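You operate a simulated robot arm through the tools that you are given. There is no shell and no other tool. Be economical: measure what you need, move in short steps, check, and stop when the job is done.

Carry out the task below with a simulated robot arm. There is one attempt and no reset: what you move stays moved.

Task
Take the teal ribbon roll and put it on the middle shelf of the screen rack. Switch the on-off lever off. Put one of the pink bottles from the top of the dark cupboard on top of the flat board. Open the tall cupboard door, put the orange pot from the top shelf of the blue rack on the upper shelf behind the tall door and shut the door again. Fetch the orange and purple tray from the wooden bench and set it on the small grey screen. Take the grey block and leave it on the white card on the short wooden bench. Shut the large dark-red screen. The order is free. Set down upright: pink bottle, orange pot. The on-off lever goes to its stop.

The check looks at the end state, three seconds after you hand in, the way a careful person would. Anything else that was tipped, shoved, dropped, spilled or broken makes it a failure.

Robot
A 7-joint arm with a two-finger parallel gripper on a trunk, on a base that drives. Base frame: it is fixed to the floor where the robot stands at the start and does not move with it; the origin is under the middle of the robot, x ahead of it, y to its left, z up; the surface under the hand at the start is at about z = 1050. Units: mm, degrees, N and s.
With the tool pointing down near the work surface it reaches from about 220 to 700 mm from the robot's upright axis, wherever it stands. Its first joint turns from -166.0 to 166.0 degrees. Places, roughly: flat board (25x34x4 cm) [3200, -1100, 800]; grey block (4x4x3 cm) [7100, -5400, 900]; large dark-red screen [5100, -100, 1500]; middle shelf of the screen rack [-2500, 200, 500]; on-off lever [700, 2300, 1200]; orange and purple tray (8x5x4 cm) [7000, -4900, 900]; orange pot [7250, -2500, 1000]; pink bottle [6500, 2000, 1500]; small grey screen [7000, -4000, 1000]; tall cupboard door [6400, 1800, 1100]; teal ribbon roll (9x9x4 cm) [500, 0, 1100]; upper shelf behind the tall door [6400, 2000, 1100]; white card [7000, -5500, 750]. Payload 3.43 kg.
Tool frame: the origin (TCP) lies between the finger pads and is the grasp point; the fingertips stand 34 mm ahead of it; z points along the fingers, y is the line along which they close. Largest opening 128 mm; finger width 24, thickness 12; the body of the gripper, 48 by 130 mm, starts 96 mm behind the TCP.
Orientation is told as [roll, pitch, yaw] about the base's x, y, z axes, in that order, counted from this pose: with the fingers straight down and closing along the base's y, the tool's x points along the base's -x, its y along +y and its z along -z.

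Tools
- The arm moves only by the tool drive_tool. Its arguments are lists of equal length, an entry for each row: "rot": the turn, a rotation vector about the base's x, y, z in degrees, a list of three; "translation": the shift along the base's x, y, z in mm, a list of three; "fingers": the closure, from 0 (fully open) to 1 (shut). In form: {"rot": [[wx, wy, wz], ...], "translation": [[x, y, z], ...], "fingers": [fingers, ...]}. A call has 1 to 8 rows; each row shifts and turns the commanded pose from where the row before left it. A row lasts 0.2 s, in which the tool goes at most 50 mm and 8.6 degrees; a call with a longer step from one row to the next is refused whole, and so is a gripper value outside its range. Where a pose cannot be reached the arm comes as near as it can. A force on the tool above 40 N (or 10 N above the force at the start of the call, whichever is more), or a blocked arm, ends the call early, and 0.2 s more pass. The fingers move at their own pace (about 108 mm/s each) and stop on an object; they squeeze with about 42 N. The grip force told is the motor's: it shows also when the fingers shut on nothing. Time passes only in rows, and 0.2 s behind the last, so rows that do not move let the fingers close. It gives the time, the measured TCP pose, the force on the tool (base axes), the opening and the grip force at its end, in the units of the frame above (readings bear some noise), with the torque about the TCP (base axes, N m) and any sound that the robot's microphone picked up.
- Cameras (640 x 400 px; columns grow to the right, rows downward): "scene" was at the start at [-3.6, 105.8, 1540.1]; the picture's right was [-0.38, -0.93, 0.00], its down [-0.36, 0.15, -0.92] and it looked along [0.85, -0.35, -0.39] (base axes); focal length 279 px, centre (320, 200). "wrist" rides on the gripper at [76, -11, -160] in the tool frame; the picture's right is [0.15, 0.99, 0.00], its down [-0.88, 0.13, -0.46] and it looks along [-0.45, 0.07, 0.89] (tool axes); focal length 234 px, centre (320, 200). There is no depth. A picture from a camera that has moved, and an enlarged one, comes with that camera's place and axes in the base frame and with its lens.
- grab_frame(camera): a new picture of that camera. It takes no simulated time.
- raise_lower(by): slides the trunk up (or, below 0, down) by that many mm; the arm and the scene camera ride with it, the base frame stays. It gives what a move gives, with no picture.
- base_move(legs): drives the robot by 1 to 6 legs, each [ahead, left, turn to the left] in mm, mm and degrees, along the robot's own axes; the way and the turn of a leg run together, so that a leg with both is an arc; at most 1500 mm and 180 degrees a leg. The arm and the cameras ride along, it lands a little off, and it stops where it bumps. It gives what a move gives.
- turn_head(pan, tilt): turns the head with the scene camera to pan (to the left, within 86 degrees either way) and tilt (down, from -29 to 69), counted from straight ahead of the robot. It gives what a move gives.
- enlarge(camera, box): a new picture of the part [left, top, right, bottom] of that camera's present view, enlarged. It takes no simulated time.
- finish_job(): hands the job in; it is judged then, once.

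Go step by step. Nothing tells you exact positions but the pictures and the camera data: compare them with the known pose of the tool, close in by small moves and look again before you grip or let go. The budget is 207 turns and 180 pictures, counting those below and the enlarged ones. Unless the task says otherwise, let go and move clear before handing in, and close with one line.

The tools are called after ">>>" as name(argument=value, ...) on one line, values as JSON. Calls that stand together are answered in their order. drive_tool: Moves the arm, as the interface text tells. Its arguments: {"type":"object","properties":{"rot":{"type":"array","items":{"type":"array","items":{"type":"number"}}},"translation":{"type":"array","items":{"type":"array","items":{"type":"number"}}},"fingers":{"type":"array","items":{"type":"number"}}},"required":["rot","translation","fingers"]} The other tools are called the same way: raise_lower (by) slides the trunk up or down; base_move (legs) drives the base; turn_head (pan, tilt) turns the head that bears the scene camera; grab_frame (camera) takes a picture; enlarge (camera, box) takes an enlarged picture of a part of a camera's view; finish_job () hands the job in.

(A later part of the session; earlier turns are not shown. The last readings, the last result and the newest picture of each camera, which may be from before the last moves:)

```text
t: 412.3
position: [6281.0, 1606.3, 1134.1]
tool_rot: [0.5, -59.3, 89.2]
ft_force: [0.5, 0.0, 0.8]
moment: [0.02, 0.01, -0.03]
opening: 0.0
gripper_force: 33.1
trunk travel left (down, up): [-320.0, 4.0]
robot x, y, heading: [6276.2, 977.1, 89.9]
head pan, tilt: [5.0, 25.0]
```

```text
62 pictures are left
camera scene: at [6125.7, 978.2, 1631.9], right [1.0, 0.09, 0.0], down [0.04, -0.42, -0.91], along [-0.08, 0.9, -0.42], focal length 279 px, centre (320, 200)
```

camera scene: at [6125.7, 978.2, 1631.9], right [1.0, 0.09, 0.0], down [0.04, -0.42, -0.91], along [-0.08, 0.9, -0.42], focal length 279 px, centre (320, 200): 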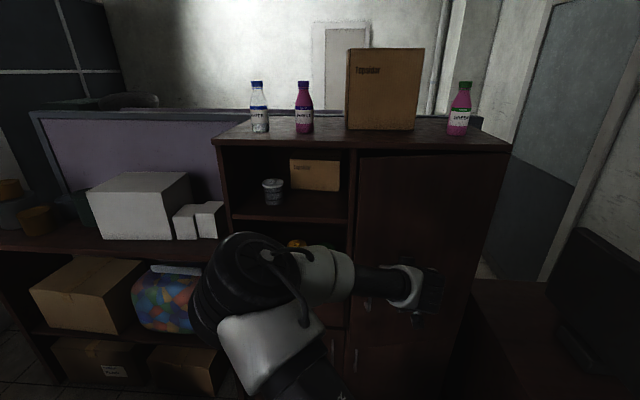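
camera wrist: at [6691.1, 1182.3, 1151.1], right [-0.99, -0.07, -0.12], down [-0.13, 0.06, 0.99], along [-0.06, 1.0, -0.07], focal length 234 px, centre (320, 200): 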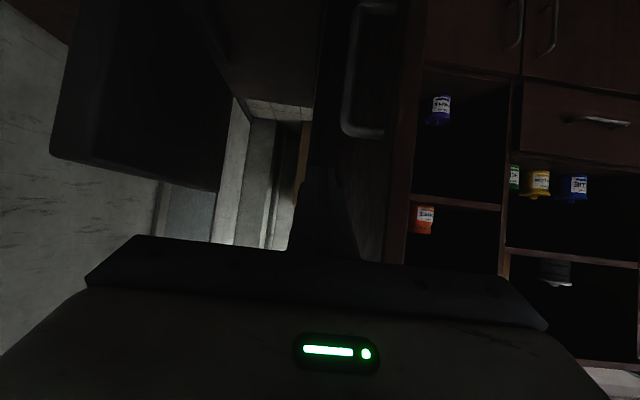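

Nearly shut. A bit further with the base, then the last with the arm until the stop is felt.

>>> base_move(legs=[[85, 0, 0]])

>>> drive_tool(rot=[[0, 0, 0], [0, 0, 0], [0, 0, 0], [0, 0, 0], [0, 0, 0], [0, 0, 0], [0, 0, 0]], translation=[[0, 12, 0], [0, 10, 0], [0, 8, 0], [0, 8, 0], [0, 8, 0], [0, 8, 0], [0, 8, 0]], fingers=[1, 1, 1, 1, 1, 1, 1])

>>> grab_frame(camera="scene")

```text
t: 413.4
position: [6280.5, 1691.4, 1134.5]
tool_rot: [0.3, -59.4, 89.1]
ft_force: [0.7, -0.5, -0.2]
moment: [0.01, 0.01, 0.01]
opening: 0.0
gripper_force: 33.2
trunk travel left (down, up): [-320.0, 4.0]
robot x, y, heading: [6272.7, 1062.9, 90.1]
head pan, tilt: [5.0, 25.0]
```

```text
t: 414.4
position: [6280.5, 1721.1, 1133.4]
tool_rot: [0.5, -59.0, 89.0]
ft_force: [-2.7, -26.6, 12.0]
moment: [0.19, 0.11, 0.16]
opening: 0.2
gripper_force: 33.3
trunk travel left (down, up): [-320.0, 4.0]
robot x, y, heading: [6274.6, 1058.3, 90.0]
head pan, tilt: [5.0, 25.0]
stopped in row 5: the force on the tool passed its limit at 48 N (the readings are from after the stop); the commanded pose is now the measured one
```

```text
61 pictures are left
camera scene: at [6125.0, 1057.1, 1632.1], right [1.0, 0.09, 0.0], down [0.04, -0.42, -0.91], along [-0.08, 0.9, -0.42], focal length 279 px, centre (320, 200)
```

scene: 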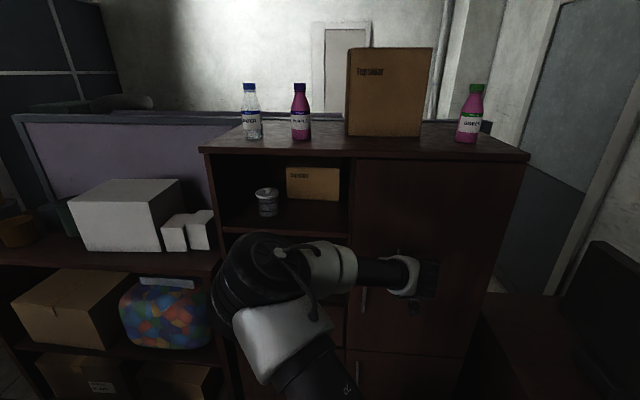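

Door shut against its stop. Next the right-hand pink bottle, at about (6471, 1872) on the cupboard top. I'll pull back, raise the open hand in front of it and look.

>>> turn_head(pan=35, tilt=20)

>>> drive_tool(rot=[[0, 0, 0], [0, 0, 0], [0, 0, 0], [0, 0, 0], [0, 0, 0], [0, 0, 0], [0, 0, 0], [0, 0, 0]], translation=[[0, -40, 0], [20, -40, 0], [25, -40, 0], [25, 0, 40], [25, 0, 40], [25, 0, 40], [25, 0, 40], [20, 0, 40]], fingers=[1, 1, 1, 0.25, 0.25, 0.25, 0.25, 0.25])

>>> drive_tool(rot=[[0, 0, 0], [0, 0, 0], [0, 0, 0], [0, 0, 0], [0, 0, 0], [0, 0, 0]], translation=[[15, 0, 40], [10, 0, 40], [0, 0, 40], [0, 0, 40], [0, 0, 25], [0, 0, 0]], fingers=[0.25, 0.25, 0.25, 0.25, 0.25, 0.25])

>>> grab_frame(camera="wrist")

```text
t: 415.4
position: [6281.8, 1720.3, 1135.7]
tool_rot: [0.5, -59.2, 89.1]
ft_force: [-4.3, -35.4, 14.2]
moment: [0.25, 0.26, 0.1]
opening: 0.0
gripper_force: 33.4
trunk travel left (down, up): [-320.0, 4.0]
robot x, y, heading: [6272.6, 1060.7, 89.9]
head pan, tilt: [35.0, 20.0]
```

```text
t: 417.2
position: [6447.7, 1604.9, 1331.8]
tool_rot: [0.4, -58.8, 89.1]
ft_force: [0.6, 0.4, -0.7]
moment: [-0.01, 0.01, 0.0]
opening: 95.8
gripper_force: 0.1
trunk travel left (down, up): [-320.0, 4.0]
robot x, y, heading: [6270.9, 1062.9, 90.1]
head pan, tilt: [35.0, 20.0]
```

```text
t: 418.6
position: [6471.2, 1606.5, 1519.2]
tool_rot: [0.5, -58.9, 89.1]
ft_force: [0.3, -0.4, 0.7]
moment: [0.0, 0.0, -0.01]
opening: 95.8
gripper_force: 0.1
trunk travel left (down, up): [-320.0, 4.0]
robot x, y, heading: [6274.1, 1059.2, 90.1]
head pan, tilt: [35.0, 20.0]
```

```text
60 pictures are left
camera wrist: at [6482.7, 1430.6, 1536.7], right [-0.99, -0.07, -0.12], down [-0.13, 0.07, 0.99], along [-0.06, 1.0, -0.07], focal length 234 px, centre (320, 200)
```

wrist: 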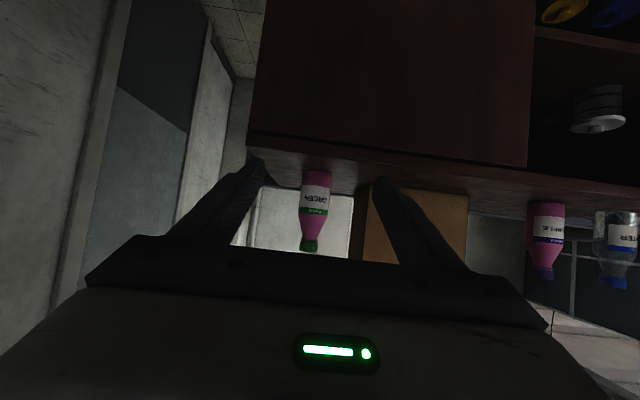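

Bottle at (6471, 1861), base z 1452, 59 mm wide. Driving the hand in around it, slightly short, then checking.

>>> base_move(legs=[[225, 0, 0]])

>>> grab_frame(camera="wrist")

```text
t: 420.3
position: [6471.4, 1832.6, 1517.2]
tool_rot: [0.4, -58.8, 89.0]
ft_force: [1.1, 0.7, -0.8]
moment: [-0.01, -0.03, 0.02]
opening: 95.9
gripper_force: 0.1
trunk travel left (down, up): [-320.0, 4.0]
robot x, y, heading: [6268.4, 1287.0, 90.2]
head pan, tilt: [35.0, 20.0]
```

```text
59 pictures are left
camera wrist: at [6482.8, 1657.2, 1536.2], right [-0.99, -0.07, -0.12], down [-0.13, 0.07, 0.99], along [-0.06, 1.0, -0.07], focal length 234 px, centre (320, 200)
```

wrist: 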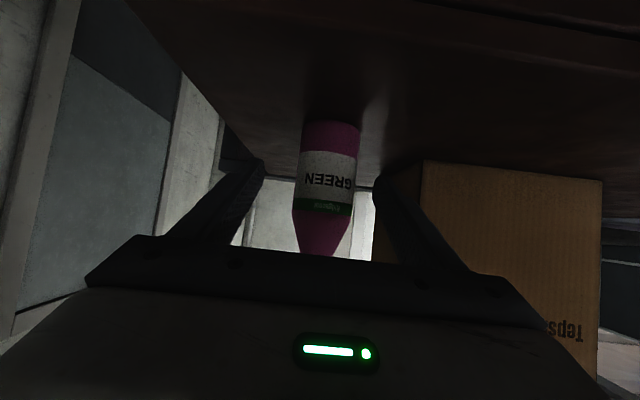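

Moving the last 33 mm in and down a little, then gripping.

>>> drive_tool(rot=[[0, 0, 0], [0, 0, 0], [0, 0, 0], [0, 0, 0], [0, 0, 0], [0, 0, 0], [0, 0, 0]], translation=[[-3, 12, -6], [-2, 12, -6], [0, 9, -5], [0, 0, 0], [0, 0, 0], [0, 0, 0], [0, 0, 0]], fingers=[0.25, 0.25, 0.25, 0.4, 0.6, 1, 1])

>>> grab_frame(camera="wrist")

```text
t: 421.9
position: [6466.6, 1864.9, 1502.3]
tool_rot: [0.5, -58.9, 89.1]
ft_force: [-1.2, 1.2, 0.8]
moment: [0.06, 0.12, 0.0]
opening: 54.2
gripper_force: 42.3
trunk travel left (down, up): [-320.0, 4.0]
robot x, y, heading: [6269.9, 1286.7, 90.0]
head pan, tilt: [35.0, 20.0]
```

```text
58 pictures are left
camera wrist: at [6477.5, 1689.4, 1520.5], right [-0.99, -0.07, -0.12], down [-0.13, 0.07, 0.99], along [-0.06, 1.0, -0.07], focal length 234 px, centre (320, 200)
```

wrist: 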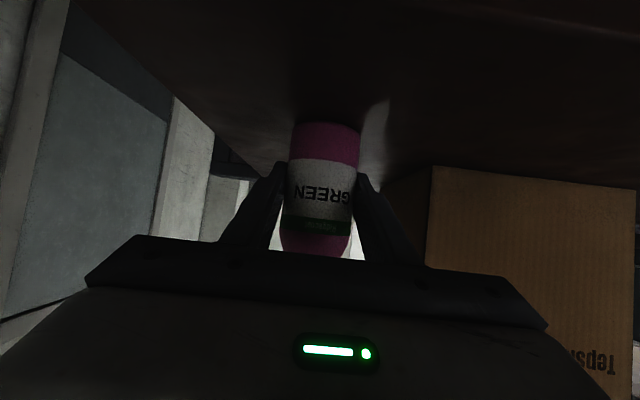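

Gripped. Lifting slowly, then backing away from the cupboard.

>>> drive_tool(rot=[[0, 0, 0], [0, 0, 0], [0, 0, 0], [0, 0, 0], [0, 0, 0]], translation=[[0, 0, 5], [0, 0, 8], [0, 0, 10], [0, 0, 10], [0, 0, 8]], fingers=[1, 1, 1, 1, 1])

>>> base_move(legs=[[-500, 0, 0]])

>>> raise_lower(by=-200)

>>> turn_head(pan=0, tilt=25)

>>> grab_frame(camera="scene")

```text
t: 423.1
position: [6466.3, 1865.8, 1541.9]
tool_rot: [0.5, -58.8, 89.1]
ft_force: [0.9, 0.1, -3.7]
moment: [-0.03, -0.04, 0.04]
opening: 54.1
gripper_force: 41.7
trunk travel left (down, up): [-320.0, 4.0]
robot x, y, heading: [6272.4, 1285.4, 90.3]
head pan, tilt: [35.0, 20.0]
```

```text
t: 426.0
position: [6466.1, 1368.3, 1542.8]
tool_rot: [0.5, -59.0, 89.3]
ft_force: [0.4, -0.3, -2.2]
moment: [-0.03, 0.03, -0.01]
opening: 54.2
gripper_force: 42.0
trunk travel left (down, up): [-320.0, 4.0]
robot x, y, heading: [6271.0, 789.1, 90.2]
head pan, tilt: [35.0, 20.0]
```

```text
t: 428.2
position: [6465.6, 1367.5, 1342.3]
tool_rot: [0.4, -58.7, 89.2]
ft_force: [0.0, 0.1, -2.5]
moment: [-0.04, 0.01, -0.02]
opening: 53.9
gripper_force: 41.8
trunk travel left (down, up): [-120.0, 204.0]
robot x, y, heading: [6275.4, 785.1, 90.0]
head pan, tilt: [35.0, 20.0]
```

```text
t: 429.2
position: [6465.0, 1369.4, 1343.0]
tool_rot: [0.6, -58.8, 89.2]
ft_force: [-0.8, 0.4, -2.8]
moment: [0.0, 0.02, 0.01]
opening: 54.4
gripper_force: 41.6
trunk travel left (down, up): [-120.0, 204.0]
robot x, y, heading: [6273.3, 787.1, 90.1]
head pan, tilt: [0.0, 25.0]
```

```text
57 pictures are left
camera scene: at [6134.0, 790.1, 1431.9], right [1.0, 0.0, 0.0], down [0.0, -0.42, -0.91], along [0.0, 0.91, -0.42], focal length 279 px, centre (320, 200)
```

scene: 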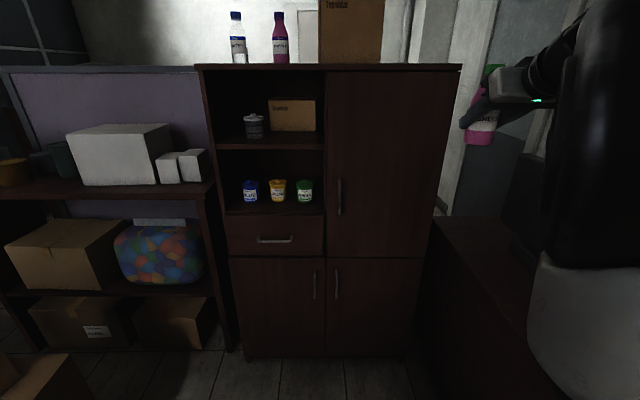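

The door is shut and the bottle is held upright. Now driving back and along the corridor toward the desk with the flat board.

>>> base_move(legs=[[-1500, 0, 0], [-280, 0, 0], [0, 0, 90]])

>>> base_move(legs=[[1200, 0, 0], [1000, 0, 0]])

>>> turn_head(pan=0, tilt=35)

>>> grab_frame(camera="scene")

```text
t: 442.2
position: [5690.5, -827.0, 1342.7]
tool_rot: [0.5, -58.8, 179.4]
ft_force: [-0.1, 0.9, -2.6]
moment: [0.01, -0.04, 0.03]
opening: 54.0
gripper_force: 41.8
trunk travel left (down, up): [-120.0, 204.0]
robot x, y, heading: [6273.7, -1019.8, -179.8]
head pan, tilt: [0.0, 25.0]
```

```text
t: 453.0
position: [3514.6, -808.1, 1344.0]
tool_rot: [0.4, -58.8, 178.5]
ft_force: [0.2, 0.4, -2.3]
moment: [-0.01, -0.04, 0.01]
opening: 53.8
gripper_force: 41.6
trunk travel left (down, up): [-120.0, 204.0]
robot x, y, heading: [4093.4, -1007.0, 179.4]
head pan, tilt: [0.0, 25.0]
```

```text
t: 453.7
position: [3514.5, -808.2, 1342.7]
tool_rot: [0.6, -58.8, 178.4]
ft_force: [-0.6, 0.4, -2.0]
moment: [0.01, -0.02, -0.01]
opening: 53.9
gripper_force: 41.9
trunk travel left (down, up): [-120.0, 204.0]
robot x, y, heading: [4091.6, -1012.6, 179.1]
head pan, tilt: [0.0, 35.0]
```

```text
56 pictures are left
camera scene: at [4093.4, -1148.6, 1416.2], right [0.01, 1.0, 0.0], down [0.57, -0.01, -0.82], along [-0.82, 0.01, -0.57], focal length 279 px, centre (320, 200)
```

scene: 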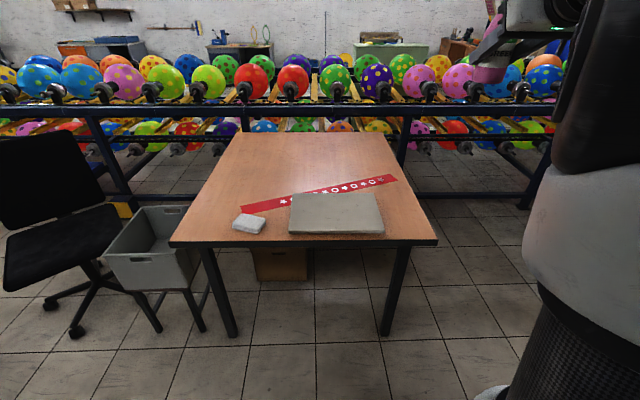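

The flat board's top is at z ≈ 746, centre about (3200, -1075). I'll drive so the bottle is above it, then lower.

>>> base_move(legs=[[310, 265, 0.9]])

>>> raise_lower(by=-100)

>>> drive_tool(rot=[[0, 0, 0], [0, 0, 0], [0, 0, 0], [0, 0, 0], [0, 0, 0], [0, 0, 0], [0, 0, 0], [0, 0, 0]], translation=[[0, 0, -20], [0, 0, -35], [0, 0, -40], [0, 0, -40], [0, 0, -40], [0, 0, -40], [0, 0, -40], [0, 0, -35]], fingers=[1, 1, 1, 1, 1, 1, 1, 1])

>>> grab_frame(camera="wrist")

>>> grab_frame(camera="scene")

```text
t: 456.9
position: [3206.3, -1089.2, 1342.1]
tool_rot: [0.5, -58.8, 179.7]
ft_force: [-0.1, 0.0, -2.9]
moment: [0.02, -0.04, 0.01]
opening: 54.3
gripper_force: 41.5
trunk travel left (down, up): [-120.0, 204.0]
robot x, y, heading: [3791.2, -1279.1, -179.1]
head pan, tilt: [0.0, 35.0]
```

```text
t: 458.2
position: [3205.0, -1088.3, 1242.7]
tool_rot: [0.5, -58.8, 179.7]
ft_force: [-0.3, -0.3, -2.5]
moment: [-0.02, -0.03, -0.01]
opening: 54.1
gripper_force: 42.3
trunk travel left (down, up): [-20.0, 304.0]
robot x, y, heading: [3789.5, -1275.8, -179.2]
head pan, tilt: [0.0, 35.0]
```

```text
t: 460.0
position: [3207.0, -1088.2, 949.3]
tool_rot: [0.5, -58.9, 179.8]
ft_force: [0.2, -0.4, -2.3]
moment: [-0.01, -0.01, 0.01]
opening: 54.2
gripper_force: 41.7
trunk travel left (down, up): [-20.0, 304.0]
robot x, y, heading: [3789.8, -1277.9, -179.4]
head pan, tilt: [0.0, 35.0]
```

```text
55 pictures are left
camera wrist: at [3383.5, -1077.6, 968.0], right [0.08, -0.99, -0.12], down [-0.06, -0.13, 0.99], along [-0.99, -0.07, -0.07], focal length 234 px, centre (320, 200)
```

wrist: 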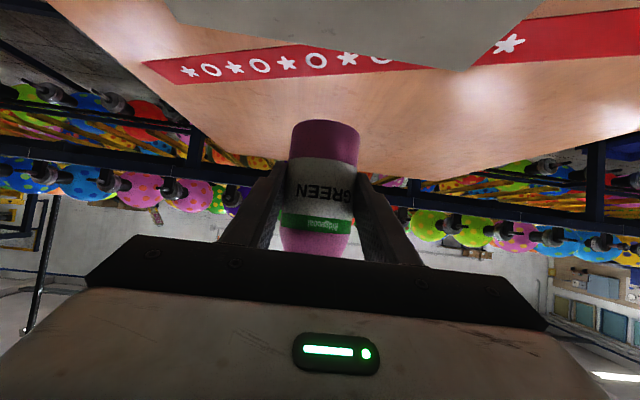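

```text
54 pictures are left
camera scene: at [3793.2, -1414.9, 1316.2], right [-0.01, 1.0, 0.0], down [0.57, 0.01, -0.82], along [-0.82, -0.01, -0.57], focal length 279 px, centre (320, 200)
```

scene: 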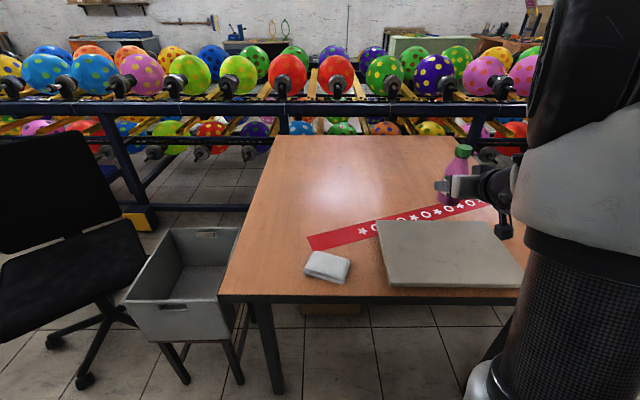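

The board top is at about z 770, spanning x ≈ 3115–3365. I'll shift 25 mm toward its centre and lower.

>>> drive_tool(rot=[[0, 0, 0], [0, 0, 0], [0, 0, 0], [0, 0, 0], [0, 0, 0], [0, 0, 0]], translation=[[10, 5, -20], [15, 8, -30], [0, 0, -25], [0, 0, -15], [0, 0, -8], [0, 0, -4]], fingers=[1, 1, 1, 1, 1, 1])

>>> grab_frame(camera="wrist")

>>> enlarge(camera="scene", box=[360, 130, 560, 300])

```text
t: 461.4
position: [3230.4, -1077.4, 851.2]
tool_rot: [0.5, -58.8, 179.7]
ft_force: [-0.4, -0.4, -1.3]
moment: [0.03, -0.02, -0.01]
opening: 54.2
gripper_force: 42.3
trunk travel left (down, up): [-20.0, 304.0]
robot x, y, heading: [3790.4, -1276.5, -179.4]
head pan, tilt: [0.0, 35.0]
```

```text
53 pictures are left
camera wrist: at [3407.8, -1065.0, 868.7], right [0.08, -0.99, -0.12], down [-0.07, -0.13, 0.99], along [-0.99, -0.07, -0.07], focal length 234 px, centre (320, 200)
```

wrist: 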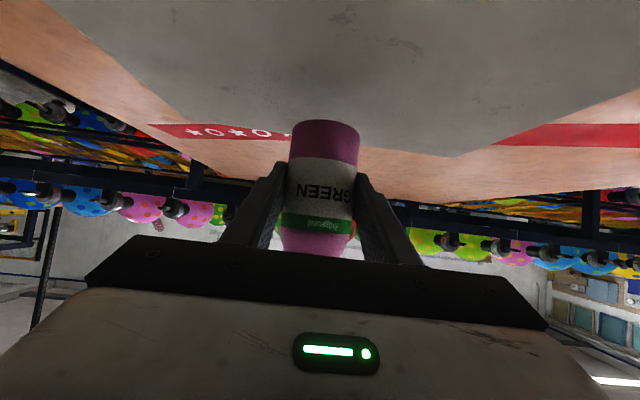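

```text
2.35 times, centred on (460, 215) of scene
camera zoom: at [3793.0, -1414.9, 1316.2], right [-0.01, 1.0, 0.0], down [0.57, 0.01, -0.82], along [-0.82, -0.01, -0.57], focal length 656 px, centre (-9, 165)
```

zoom: 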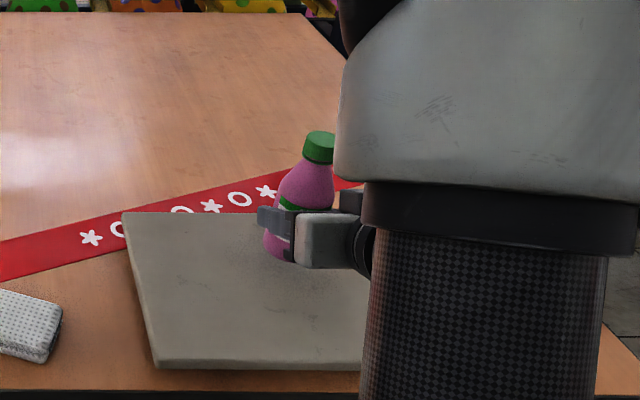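

Close above the board. Lowering in fine steps to contact.

>>> drive_tool(rot=[[0, 0, 0], [0, 0, 0], [0, 0, 0], [0, 0, 0], [0, 0, 0], [0, 0, 0], [0, 0, 0], [0, 0, 0]], translation=[[0, 0, -6], [0, 0, -5], [0, 0, -4], [0, 0, -3], [0, 0, -3], [0, 0, -2], [0, 0, -2], [0, 0, 0]], fingers=[1, 1, 1, 1, 1, 1, 1, 1])

```text
t: 463.2
position: [3231.0, -1075.1, 825.1]
tool_rot: [0.5, -58.9, 179.7]
ft_force: [0.0, 0.6, -0.6]
moment: [0.0, -0.03, 0.01]
opening: 54.2
gripper_force: 41.8
trunk travel left (down, up): [-20.0, 304.0]
robot x, y, heading: [3790.0, -1274.7, -179.1]
head pan, tilt: [0.0, 35.0]
```

>>> drive_tool(rot=[[0, 0, 0], [0, 0, 0], [0, 0, 0], [0, 0, 0], [0, 0, 0], [0, 0, 0], [0, 0, 0]], translation=[[0, 0, -2], [0, 0, -2], [0, 0, -2], [0, 0, -2], [0, 0, -2], [0, 0, -2], [0, 0, 0]], fingers=[1, 1, 1, 1, 1, 1, 1])

>>> enlarge(camera="scene", box=[400, 150, 500, 250])

```text
t: 464.8
position: [3231.1, -1076.9, 818.3]
tool_rot: [0.4, -59.5, 179.7]
ft_force: [-1.9, 4.4, 38.4]
moment: [0.13, 0.58, 0.15]
opening: 54.1
gripper_force: 42.1
trunk travel left (down, up): [-20.0, 304.0]
robot x, y, heading: [3791.6, -1274.5, -179.3]
head pan, tilt: [0.0, 35.0]
```

```text
4.00 times, centred on (450, 200) of scene
camera zoom: at [3795.4, -1415.5, 1316.1], right [-0.01, 1.0, 0.0], down [0.57, 0.01, -0.82], along [-0.82, -0.01, -0.57], focal length 1115 px, centre (-200, 200)
```

zoom: 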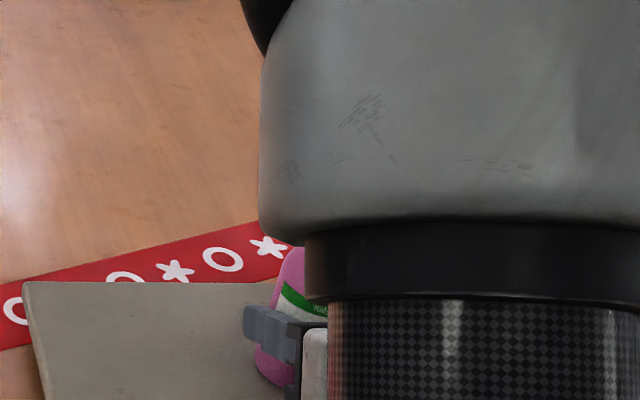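

Firm contact; I'll ease up a few mm and release.

>>> drive_tool(rot=[[0, 0, 0], [0, 0, 0], [0, 0, 0], [0, 0, 0], [0, 0, 0], [0, 0, 0]], translation=[[0, 0, 4], [0, 0, 3], [0, 0, 0], [0, 0, 0], [0, 0, 0], [0, 0, 0]], fingers=[1, 1, 0.5, 0.4, 0.2, 0.2])

>>> grab_frame(camera="wrist")

```text
t: 466.2
position: [3230.3, -1077.7, 819.9]
tool_rot: [0.5, -58.9, 179.8]
ft_force: [0.7, -0.2, 0.8]
moment: [-0.02, -0.02, -0.01]
opening: 102.4
gripper_force: 0.1
trunk travel left (down, up): [-20.0, 304.0]
robot x, y, heading: [3787.4, -1279.3, -179.0]
head pan, tilt: [0.0, 35.0]
```

```text
50 pictures are left
camera wrist: at [3407.9, -1065.1, 838.7], right [0.08, -0.99, -0.12], down [-0.07, -0.13, 0.99], along [-0.99, -0.07, -0.07], focal length 234 px, centre (320, 200)
```

wrist: 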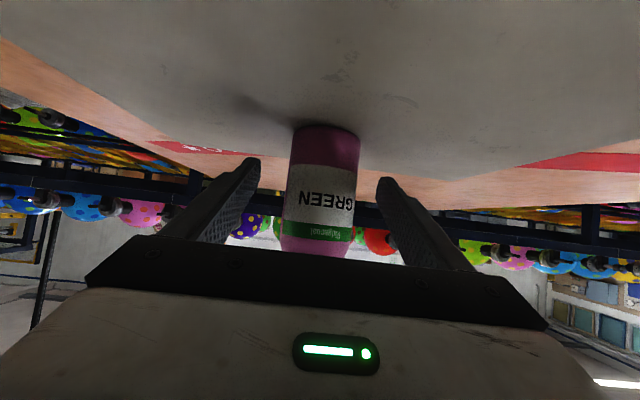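

The bottle stands upright on the board. I'll back away, raise the hand, and check it once while turning.

>>> drive_tool(rot=[[0, 0, 0], [0, 0, 0]], translation=[[8, 0, 5], [20, 0, 8]], fingers=[0, 0])

>>> base_move(legs=[[-300, 0, 0]])

>>> raise_lower(by=220)

>>> grab_frame(camera="scene")

```text
t: 466.8
position: [3257.8, -1078.0, 834.0]
tool_rot: [0.5, -58.8, 179.7]
ft_force: [-0.1, -0.2, 0.6]
moment: [0.0, 0.01, 0.01]
opening: 127.9
gripper_force: 0.1
trunk travel left (down, up): [-20.0, 304.0]
robot x, y, heading: [3786.2, -1276.3, -179.3]
head pan, tilt: [0.0, 35.0]
```

```text
t: 468.9
position: [3552.8, -1076.0, 833.1]
tool_rot: [0.4, -58.9, -179.9]
ft_force: [0.5, 0.1, 0.7]
moment: [0.04, 0.0, 0.0]
opening: 127.8
gripper_force: 0.1
trunk travel left (down, up): [-20.0, 304.0]
robot x, y, heading: [4082.4, -1272.9, -178.9]
head pan, tilt: [0.0, 35.0]
```

```text
t: 471.2
position: [3552.1, -1075.8, 1053.2]
tool_rot: [0.6, -58.8, -179.8]
ft_force: [0.4, -0.5, -0.7]
moment: [0.03, 0.01, 0.03]
opening: 128.1
gripper_force: 0.1
trunk travel left (down, up): [-240.0, 84.0]
robot x, y, heading: [4085.9, -1272.1, -178.9]
head pan, tilt: [0.0, 35.0]
```

```text
49 pictures are left
camera scene: at [4089.1, -1410.6, 1536.1], right [-0.02, 1.0, 0.0], down [0.57, 0.01, -0.82], along [-0.82, -0.01, -0.57], focal length 279 px, centre (320, 200)
```

scene: 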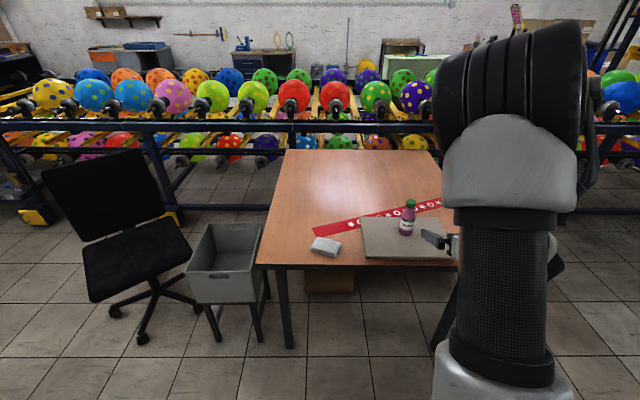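

The bottle is upright on the board. Now turning and driving toward the tray area.

>>> drive_tool(rot=[[0, 0, 0], [0, 0, 0], [0, 0, 0]], translation=[[0, 0, 35], [0, 0, 40], [0, 0, 35]], fingers=[1, 1, 1])

>>> base_move(legs=[[0, -250, 0], [0, 0, -90], [0, 0, -91], [1200, 0, 0], [1080, 0, 0], [0, 0, -90]])

>>> turn_head(pan=15, tilt=22)

>>> grab_frame(camera="scene")

```text
t: 472.0
position: [3551.6, -1076.7, 1163.4]
tool_rot: [0.5, -58.9, -179.9]
ft_force: [0.3, 0.5, -0.4]
moment: [0.01, 0.0, 0.03]
opening: 0.0
gripper_force: 33.1
trunk travel left (down, up): [-240.0, 84.0]
robot x, y, heading: [4085.5, -1273.2, -179.0]
head pan, tilt: [0.0, 35.0]
```

```text
t: 497.7
position: [6148.7, -1554.5, 1164.4]
tool_rot: [0.5, -58.8, -93.2]
ft_force: [0.1, -0.1, 0.2]
moment: [0.03, 0.03, 0.0]
opening: 0.0
gripper_force: 32.9
trunk travel left (down, up): [-240.0, 84.0]
robot x, y, heading: [6375.5, -1032.5, -92.3]
head pan, tilt: [0.0, 35.0]
```

```text
t: 498.5
position: [6148.7, -1554.2, 1162.8]
tool_rot: [0.5, -58.8, -93.1]
ft_force: [0.0, -0.1, -0.9]
moment: [-0.01, 0.01, -0.02]
opening: 0.0
gripper_force: 33.1
trunk travel left (down, up): [-240.0, 84.0]
robot x, y, heading: [6375.8, -1033.7, -92.2]
head pan, tilt: [15.0, 22.0]
```

```text
48 pictures are left
camera scene: at [6538.7, -1038.0, 1556.7], right [-0.98, -0.22, 0.0], down [-0.08, 0.37, -0.93], along [0.2, -0.9, -0.38], focal length 279 px, centre (320, 200)
```

scene: 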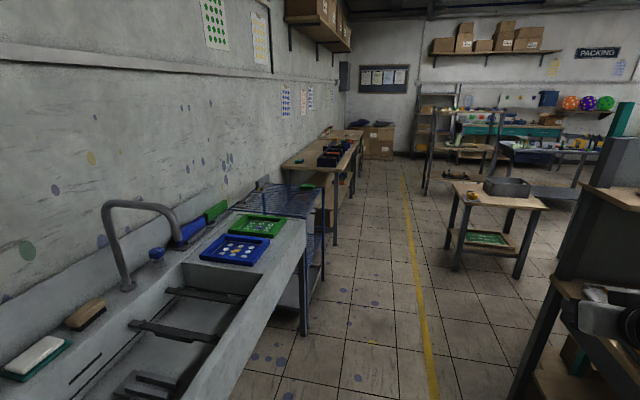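

The wooden bench lies past the wire rack. Driving down to about y = -3500 and turning to face the wall side.

>>> base_move(legs=[[0, 0, 2], [1400, 0, 0], [1300, 0, 0], [0, 0, 60]])

>>> turn_head(pan=0, tilt=25)

>>> grab_frame(camera="scene")

```text
t: 514.8
position: [6801.5, -4166.1, 1163.6]
tool_rot: [0.6, -58.8, -27.9]
ft_force: [0.1, 0.9, -0.6]
moment: [0.0, 0.01, 0.0]
opening: 0.5
gripper_force: 32.9
trunk travel left (down, up): [-240.0, 84.0]
robot x, y, heading: [6419.1, -3746.7, -26.9]
head pan, tilt: [15.0, 22.0]
```

```text
t: 515.6
position: [6800.9, -4166.0, 1165.0]
tool_rot: [0.5, -58.8, -27.8]
ft_force: [0.2, -0.2, 0.1]
moment: [0.0, 0.02, -0.01]
opening: 0.0
gripper_force: 32.8
trunk travel left (down, up): [-240.0, 84.0]
robot x, y, heading: [6422.6, -3742.6, -27.1]
head pan, tilt: [0.0, 25.0]
```

```text
47 pictures are left
camera scene: at [6486.8, -3619.6, 1551.9], right [-0.45, -0.89, 0.0], down [-0.38, 0.19, -0.91], along [0.81, -0.41, -0.42], focal length 279 px, centre (320, 200)
```

scene: 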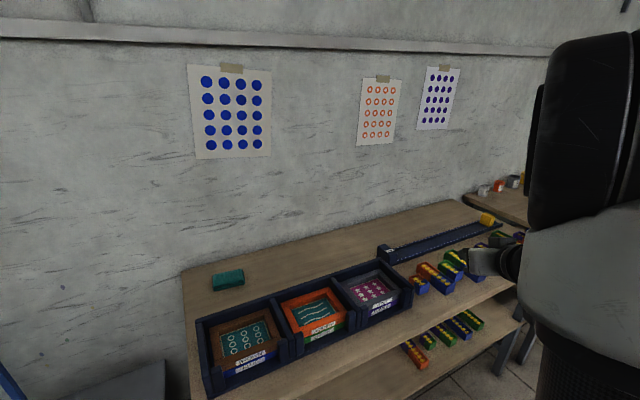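

Three small screens lie in blue holders (brown, orange, grey), with little trays to their right. I'll zoom in on that area.

>>> enlarge(camera="scene", box=[330, 210, 530, 380])

```text
2.35 times, centred on (430, 295) of scene
camera zoom: at [6486.8, -3619.6, 1551.9], right [-0.45, -0.89, 0.0], down [-0.38, 0.19, -0.91], along [0.81, -0.41, -0.42], focal length 656 px, centre (61, -24)
```

zoom: 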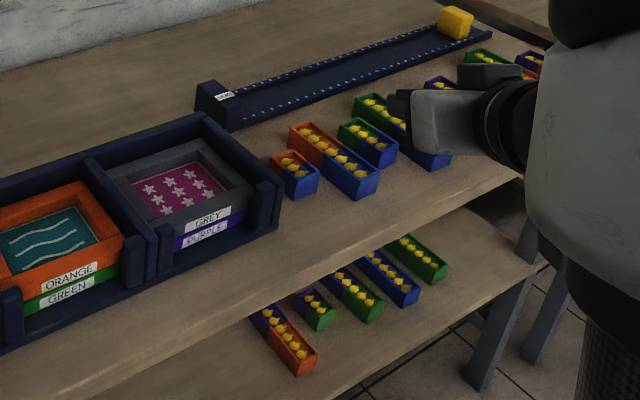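

The trays are two-coloured; the orange-and-purple one should be farther right near y ≈ -4900. I'll move along the bench and face it.

>>> base_move(legs=[[340, -840, 0], [0, 0, 27]])

>>> turn_head(pan=0, tilt=35)

>>> grab_frame(camera="scene")

>>> grab_frame(camera="wrist")

```text
t: 525.4
position: [6867.7, -4853.7, 1164.1]
tool_rot: [0.7, -58.9, -1.1]
ft_force: [-0.5, 0.5, 0.1]
moment: [0.02, 0.0, -0.02]
opening: 0.0
gripper_force: 33.1
trunk travel left (down, up): [-240.0, 84.0]
robot x, y, heading: [6342.4, -4647.1, -0.1]
head pan, tilt: [0.0, 25.0]
```

```text
t: 526.1
position: [6868.3, -4853.2, 1164.6]
tool_rot: [0.5, -58.8, -1.0]
ft_force: [0.2, 0.1, -0.4]
moment: [-0.02, 0.0, -0.02]
opening: 0.2
gripper_force: 33.0
trunk travel left (down, up): [-240.0, 84.0]
robot x, y, heading: [6340.2, -4648.6, -0.1]
head pan, tilt: [0.0, 35.0]
```

```text
45 pictures are left
camera scene: at [6337.9, -4507.1, 1536.2], right [0.0, -1.0, 0.0], down [-0.57, 0.0, -0.82], along [0.82, 0.0, -0.57], focal length 279 px, centre (320, 200)
```

scene: 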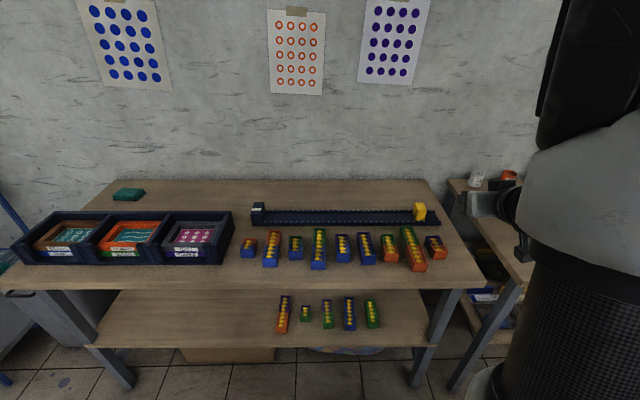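

```text
44 pictures are left
camera wrist: at [6693.1, -4862.8, 1182.2], right [-0.06, 0.99, -0.12], down [0.07, 0.13, 0.99], along [1.0, 0.05, -0.07], focal length 234 px, centre (320, 200)
```

wrist: 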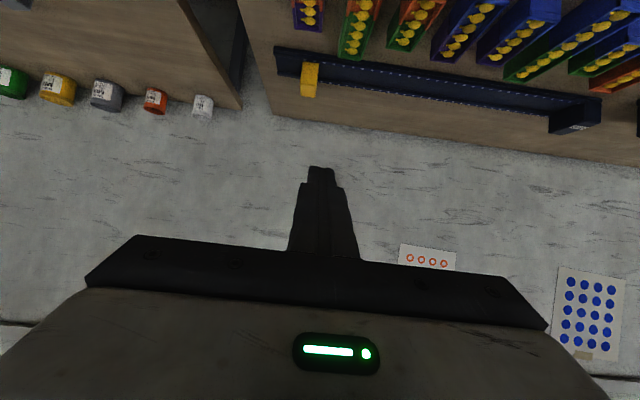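

>>> enlarge(camera="scene", box=[230, 215, 460, 345])

>>> enlarge(camera="scene", box=[5, 175, 245, 295])

```text
2.78 times, centred on (345, 280) of scene
camera zoom: at [6337.9, -4507.1, 1536.2], right [0.0, -1.0, 0.0], down [-0.57, 0.0, -0.82], along [0.82, 0.0, -0.57], focal length 775 px, centre (250, -23)
```

zoom: 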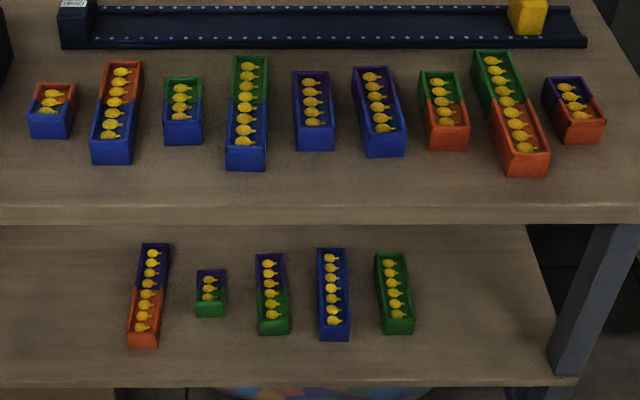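

```text
2.67 times, centred on (125, 235) of scene
camera zoom: at [6337.9, -4507.1, 1536.2], right [0.0, -1.0, 0.0], down [-0.57, 0.0, -0.82], along [0.82, 0.0, -0.57], focal length 743 px, centre (840, 107)
```

zoom: 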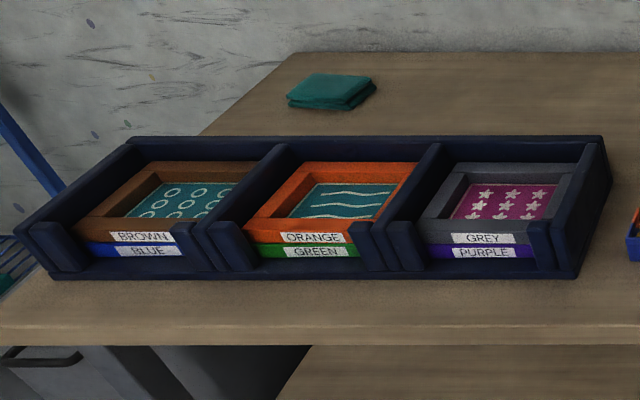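

The orange-and-purple tray is the rightmost on the bench top, centre ≈ (7016, -4900), top z ≈ 866, turned about -8°. I'll move in, bring the tool upright and look from above.

>>> base_move(legs=[[110, 0, 0]])

>>> drive_tool(rot=[[0, 8, 0], [0, 8, 0], [0, 8, 0], [0, 8, 0], [0, 8, 0], [0, 8, 0], [0, 8, 0], [0, 2.9, -7]], translation=[[0, -6, 0], [0, -6, 0], [0, -6, 0], [0, -6, 0], [0, -6, 0], [5, -6, 0], [10, -5, 0], [10, -5, 0]], fingers=[0.5, 0.5, 0.5, 0.5, 0.5, 0.5, 0.5, 0.5])

>>> grab_frame(camera="wrist")

```text
t: 527.3
position: [6978.8, -4854.2, 1163.9]
tool_rot: [0.4, -58.8, -1.2]
ft_force: [0.1, 0.2, -0.1]
moment: [0.01, -0.02, -0.03]
opening: 0.0
gripper_force: 33.2
trunk travel left (down, up): [-240.0, 84.0]
robot x, y, heading: [6447.1, -4651.5, -0.2]
head pan, tilt: [0.0, 35.0]
```

```text
t: 529.1
position: [7001.3, -4901.1, 1164.7]
tool_rot: [-0.7, 0.3, -7.7]
ft_force: [-0.2, 0.0, 0.4]
moment: [-0.04, -0.06, -0.03]
opening: 63.9
gripper_force: 0.0
trunk travel left (down, up): [-240.0, 84.0]
robot x, y, heading: [6450.1, -4651.2, -0.1]
head pan, tilt: [0.0, 35.0]
```

```text
41 pictures are left
camera wrist: at [6928.1, -4899.6, 1324.8], right [-0.01, 1.0, -0.01], down [0.89, 0.02, 0.45], along [0.45, 0.0, -0.89], focal length 234 px, centre (320, 200)
```

wrist: 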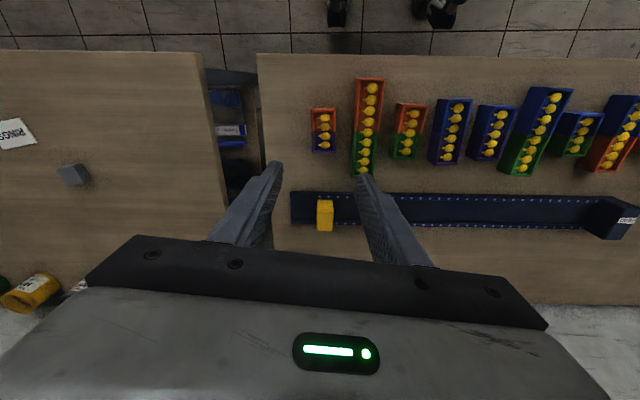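

Seen from above the tray is aligned with the base axes, centre (7011, -4895). (The grey block and white card are visible at the left.) Straightening the yaw and descending.

>>> drive_tool(rot=[[0, 0, 7.5], [0, 0, 0], [0, 0, 0], [0, 0, 0], [0, 0, 0], [0, 0, 0]], translation=[[9, 6, -30], [0, 0, -40], [0, 0, -40], [0, 0, -40], [0, 0, -40], [0, 0, -40]], fingers=[0.5, 0.5, 0.5, 0.5, 0.5, 0.5])

>>> grab_frame(camera="wrist")

```text
t: 530.5
position: [7011.8, -4895.4, 936.1]
tool_rot: [-0.7, 0.0, 0.0]
ft_force: [-0.5, 0.0, 0.6]
moment: [0.04, 0.02, 0.01]
opening: 63.8
gripper_force: 0.0
trunk travel left (down, up): [-240.0, 84.0]
robot x, y, heading: [6450.5, -4648.5, -0.2]
head pan, tilt: [0.0, 35.0]
```

```text
40 pictures are left
camera wrist: at [6937.3, -4904.6, 1095.5], right [-0.14, 0.99, -0.01], down [0.88, 0.13, 0.45], along [0.45, 0.06, -0.89], focal length 234 px, centre (320, 200)
```

wrist: 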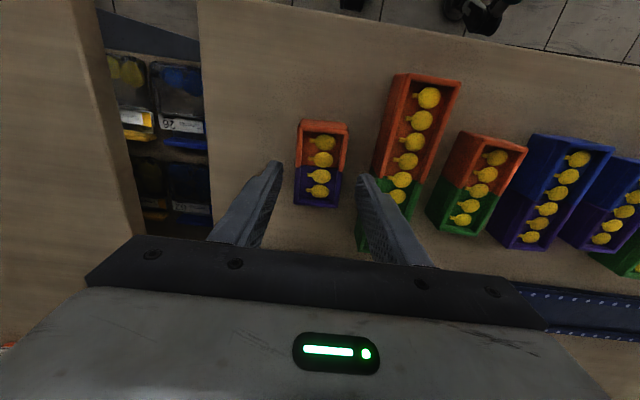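

Aligned. Descending to grip height.

>>> drive_tool(rot=[[0.7, 0, 0], [0, 0, 0], [0, 0, 0], [0, 0, 0]], translation=[[0, 0, -30], [0, 0, -22], [0, 0, -12], [0, 0, -5]], fingers=[0.5, 0.5, 0.5, 0.5])

>>> grab_frame(camera="wrist")

```text
t: 531.3
position: [7014.1, -4896.3, 883.1]
tool_rot: [-0.2, -0.5, -0.1]
ft_force: [-7.5, 1.2, 21.7]
moment: [0.89, 0.53, 0.28]
opening: 64.8
gripper_force: 1.1
trunk travel left (down, up): [-240.0, 84.0]
robot x, y, heading: [6450.1, -4647.3, -0.2]
head pan, tilt: [0.0, 35.0]
stopped in row 3: the force on the tool passed its limit at 52 N (the readings are from after the stop); the commanded pose is now the measured one
```

```text
39 pictures are left
camera wrist: at [6937.6, -4907.1, 1043.8], right [-0.15, 0.99, 0.0], down [0.88, 0.13, 0.46], along [0.46, 0.06, -0.89], focal length 234 px, centre (320, 200)
```

wrist: 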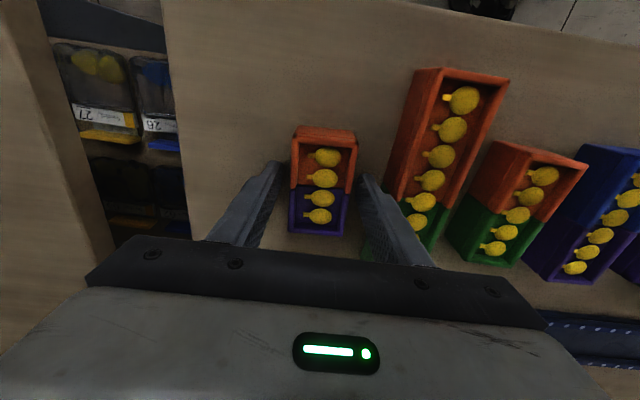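

The right finger touched the neighbouring tray's corner. I'll lift, narrow the opening to about 57 mm and grip 16 mm nearer the front, where the gap is wider.

>>> drive_tool(rot=[[0, 0, 0], [0, 0, 0], [0, 0, 0], [0, 0, 0]], translation=[[0, 0, 20], [-16, 1, 10], [0, 0, 0], [0, 0, 0]], fingers=[0.5, 0.555, 0.555, 0.555])

>>> grab_frame(camera="wrist")

```text
t: 532.3
position: [6998.6, -4896.0, 910.0]
tool_rot: [-0.1, -0.3, -0.1]
ft_force: [0.4, 0.1, 1.0]
moment: [-0.05, 0.02, -0.06]
opening: 56.8
gripper_force: 0.0
trunk travel left (down, up): [-240.0, 84.0]
robot x, y, heading: [6450.8, -4647.2, -0.4]
head pan, tilt: [0.0, 35.0]
```

```text
38 pictures are left
camera wrist: at [6923.0, -4906.8, 1070.1], right [-0.15, 0.99, 0.0], down [0.88, 0.13, 0.46], along [0.46, 0.06, -0.89], focal length 234 px, centre (320, 200)
```

wrist: 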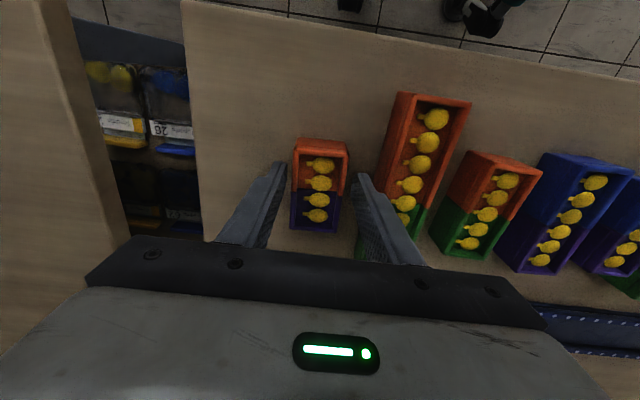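

There is clearance on both sides now. Descending.

>>> drive_tool(rot=[[0, 0, 0], [0, 0, 0], [0, 0, 0], [0, 0, 0]], translation=[[0, 0, -15], [0, 0, -10], [0, 0, -8], [0, 0, -6]], fingers=[0.555, 0.555, 0.555, 0.555])

>>> grab_frame(camera="wrist")

```text
t: 533.2
position: [6999.4, -4897.7, 883.2]
tool_rot: [-0.3, -0.6, -0.2]
ft_force: [-9.2, 3.7, 21.2]
moment: [0.79, 0.57, 0.21]
opening: 58.9
gripper_force: 2.0
trunk travel left (down, up): [-240.0, 84.0]
robot x, y, heading: [6448.9, -4644.8, -0.3]
head pan, tilt: [0.0, 35.0]
stopped in row 4: the force on the tool passed its limit at 47 N (the readings are from after the stop); the commanded pose is now the measured one
```

```text
37 pictures are left
camera wrist: at [6922.2, -4907.4, 1043.7], right [-0.14, 0.99, -0.01], down [0.88, 0.13, 0.46], along [0.46, 0.06, -0.89], focal length 234 px, centre (320, 200)
```

wrist: 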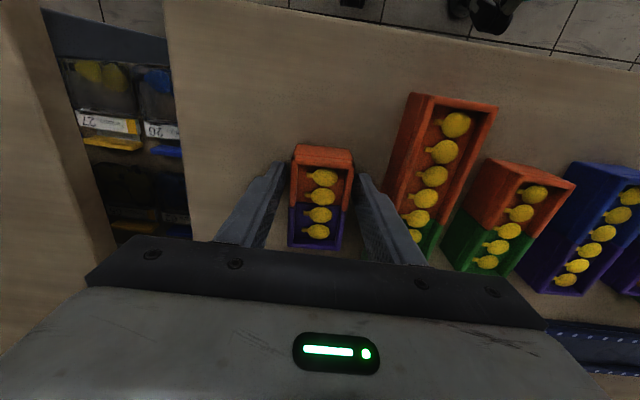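

Stopped at the same height again, so the tips may simply be on the bench. I'll check from the scene camera before closing.

>>> enlarge(camera="scene", box=[370, 190, 530, 300])

```text
3.64 times, centred on (450, 245) of scene
camera zoom: at [6444.3, -4506.3, 1536.3], right [0.0, -1.0, 0.0], down [-0.57, 0.0, -0.82], along [0.82, 0.0, -0.57], focal length 1013 px, centre (-153, 36)
```

zoom: 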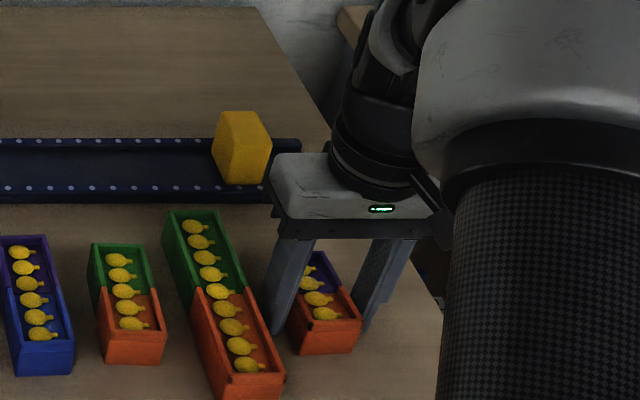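

The fingers stand on either side of the tray with the tips at bench level. Raising 4 mm and closing.

>>> drive_tool(rot=[[0, 0, 0], [0, 0, 0], [0, 0, 0], [0, 0, 0], [0, 0, 0]], translation=[[6, 1, 5], [0, 0, 0], [0, 0, 0], [0, 0, 0], [0, 0, 0]], fingers=[0.555, 0.65, 1, 1, 1])

>>> drive_tool(rot=[[0, 0, 0], [0, 0, 0], [0, 0, 0], [0, 0, 0]], translation=[[0, 0, 4], [0, 0, 6], [0, 0, 10], [0, 0, 10]], fingers=[1, 1, 1, 1])

>>> grab_frame(camera="wrist")

```text
t: 534.4
position: [7006.6, -4893.8, 885.4]
tool_rot: [-0.3, -0.6, -0.1]
ft_force: [-0.5, 0.1, 0.5]
moment: [-0.03, 0.03, -0.02]
opening: 44.2
gripper_force: 42.5
trunk travel left (down, up): [-240.0, 84.0]
robot x, y, heading: [6447.5, -4650.4, -0.3]
head pan, tilt: [0.0, 35.0]
```

```text
t: 535.4
position: [7007.4, -4896.2, 916.0]
tool_rot: [-0.2, -0.6, -0.1]
ft_force: [-0.1, -0.9, -1.0]
moment: [-0.03, 0.02, -0.03]
opening: 43.9
gripper_force: 42.2
trunk travel left (down, up): [-240.0, 84.0]
robot x, y, heading: [6446.4, -4648.0, -0.1]
head pan, tilt: [0.0, 35.0]
```

```text
35 pictures are left
camera wrist: at [6930.9, -4905.7, 1075.6], right [-0.14, 0.99, -0.01], down [0.88, 0.13, 0.46], along [0.46, 0.06, -0.89], focal length 234 px, centre (320, 200)
```

wrist: 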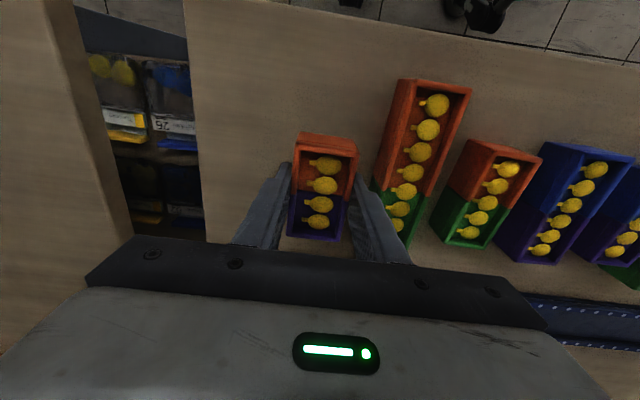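

The tray is held (44 mm across). The grey screen's mesh centre triangulates to (7040, -4086, 900). Lifting and strafing left to it.

>>> drive_tool(rot=[[0, 0, 0], [0, 0, 0], [0, 0, 0], [0, 0, 0], [0, 0, 0], [0, 0, 0]], translation=[[0, 0, 15], [0, 0, 25], [0, 0, 30], [0, 0, 30], [0, 0, 30], [0, 0, 15]], fingers=[1, 1, 1, 1, 1, 1])

>>> base_move(legs=[[0, 810, 0]])

>>> grab_frame(camera="wrist")

```text
t: 536.8
position: [7005.9, -4896.3, 1061.6]
tool_rot: [-0.2, -0.4, -0.1]
ft_force: [0.7, -1.0, -1.5]
moment: [-0.05, 0.02, -0.04]
opening: 44.2
gripper_force: 41.9
trunk travel left (down, up): [-240.0, 84.0]
robot x, y, heading: [6452.0, -4650.7, -0.1]
head pan, tilt: [0.0, 35.0]
```

```text
t: 545.0
position: [7010.2, -4089.1, 1061.5]
tool_rot: [-0.2, -0.6, -0.6]
ft_force: [-0.1, -0.8, -0.3]
moment: [0.03, -0.01, 0.0]
opening: 44.2
gripper_force: 41.9
trunk travel left (down, up): [-240.0, 84.0]
robot x, y, heading: [6450.7, -3835.0, -0.7]
head pan, tilt: [0.0, 35.0]
```

```text
34 pictures are left
camera wrist: at [6934.7, -4098.6, 1221.1], right [-0.14, 0.99, -0.01], down [0.88, 0.12, 0.46], along [0.46, 0.06, -0.89], focal length 234 px, centre (320, 200)
```

wrist: 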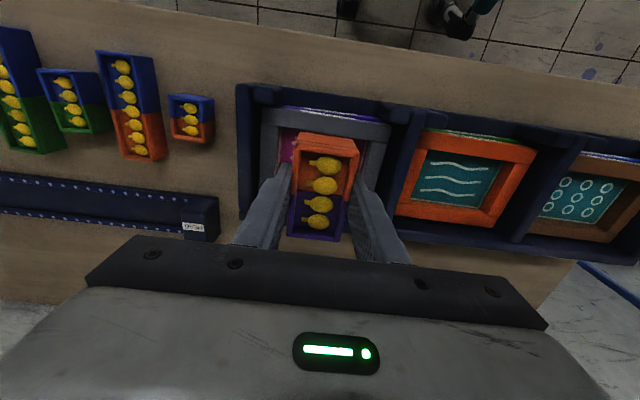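

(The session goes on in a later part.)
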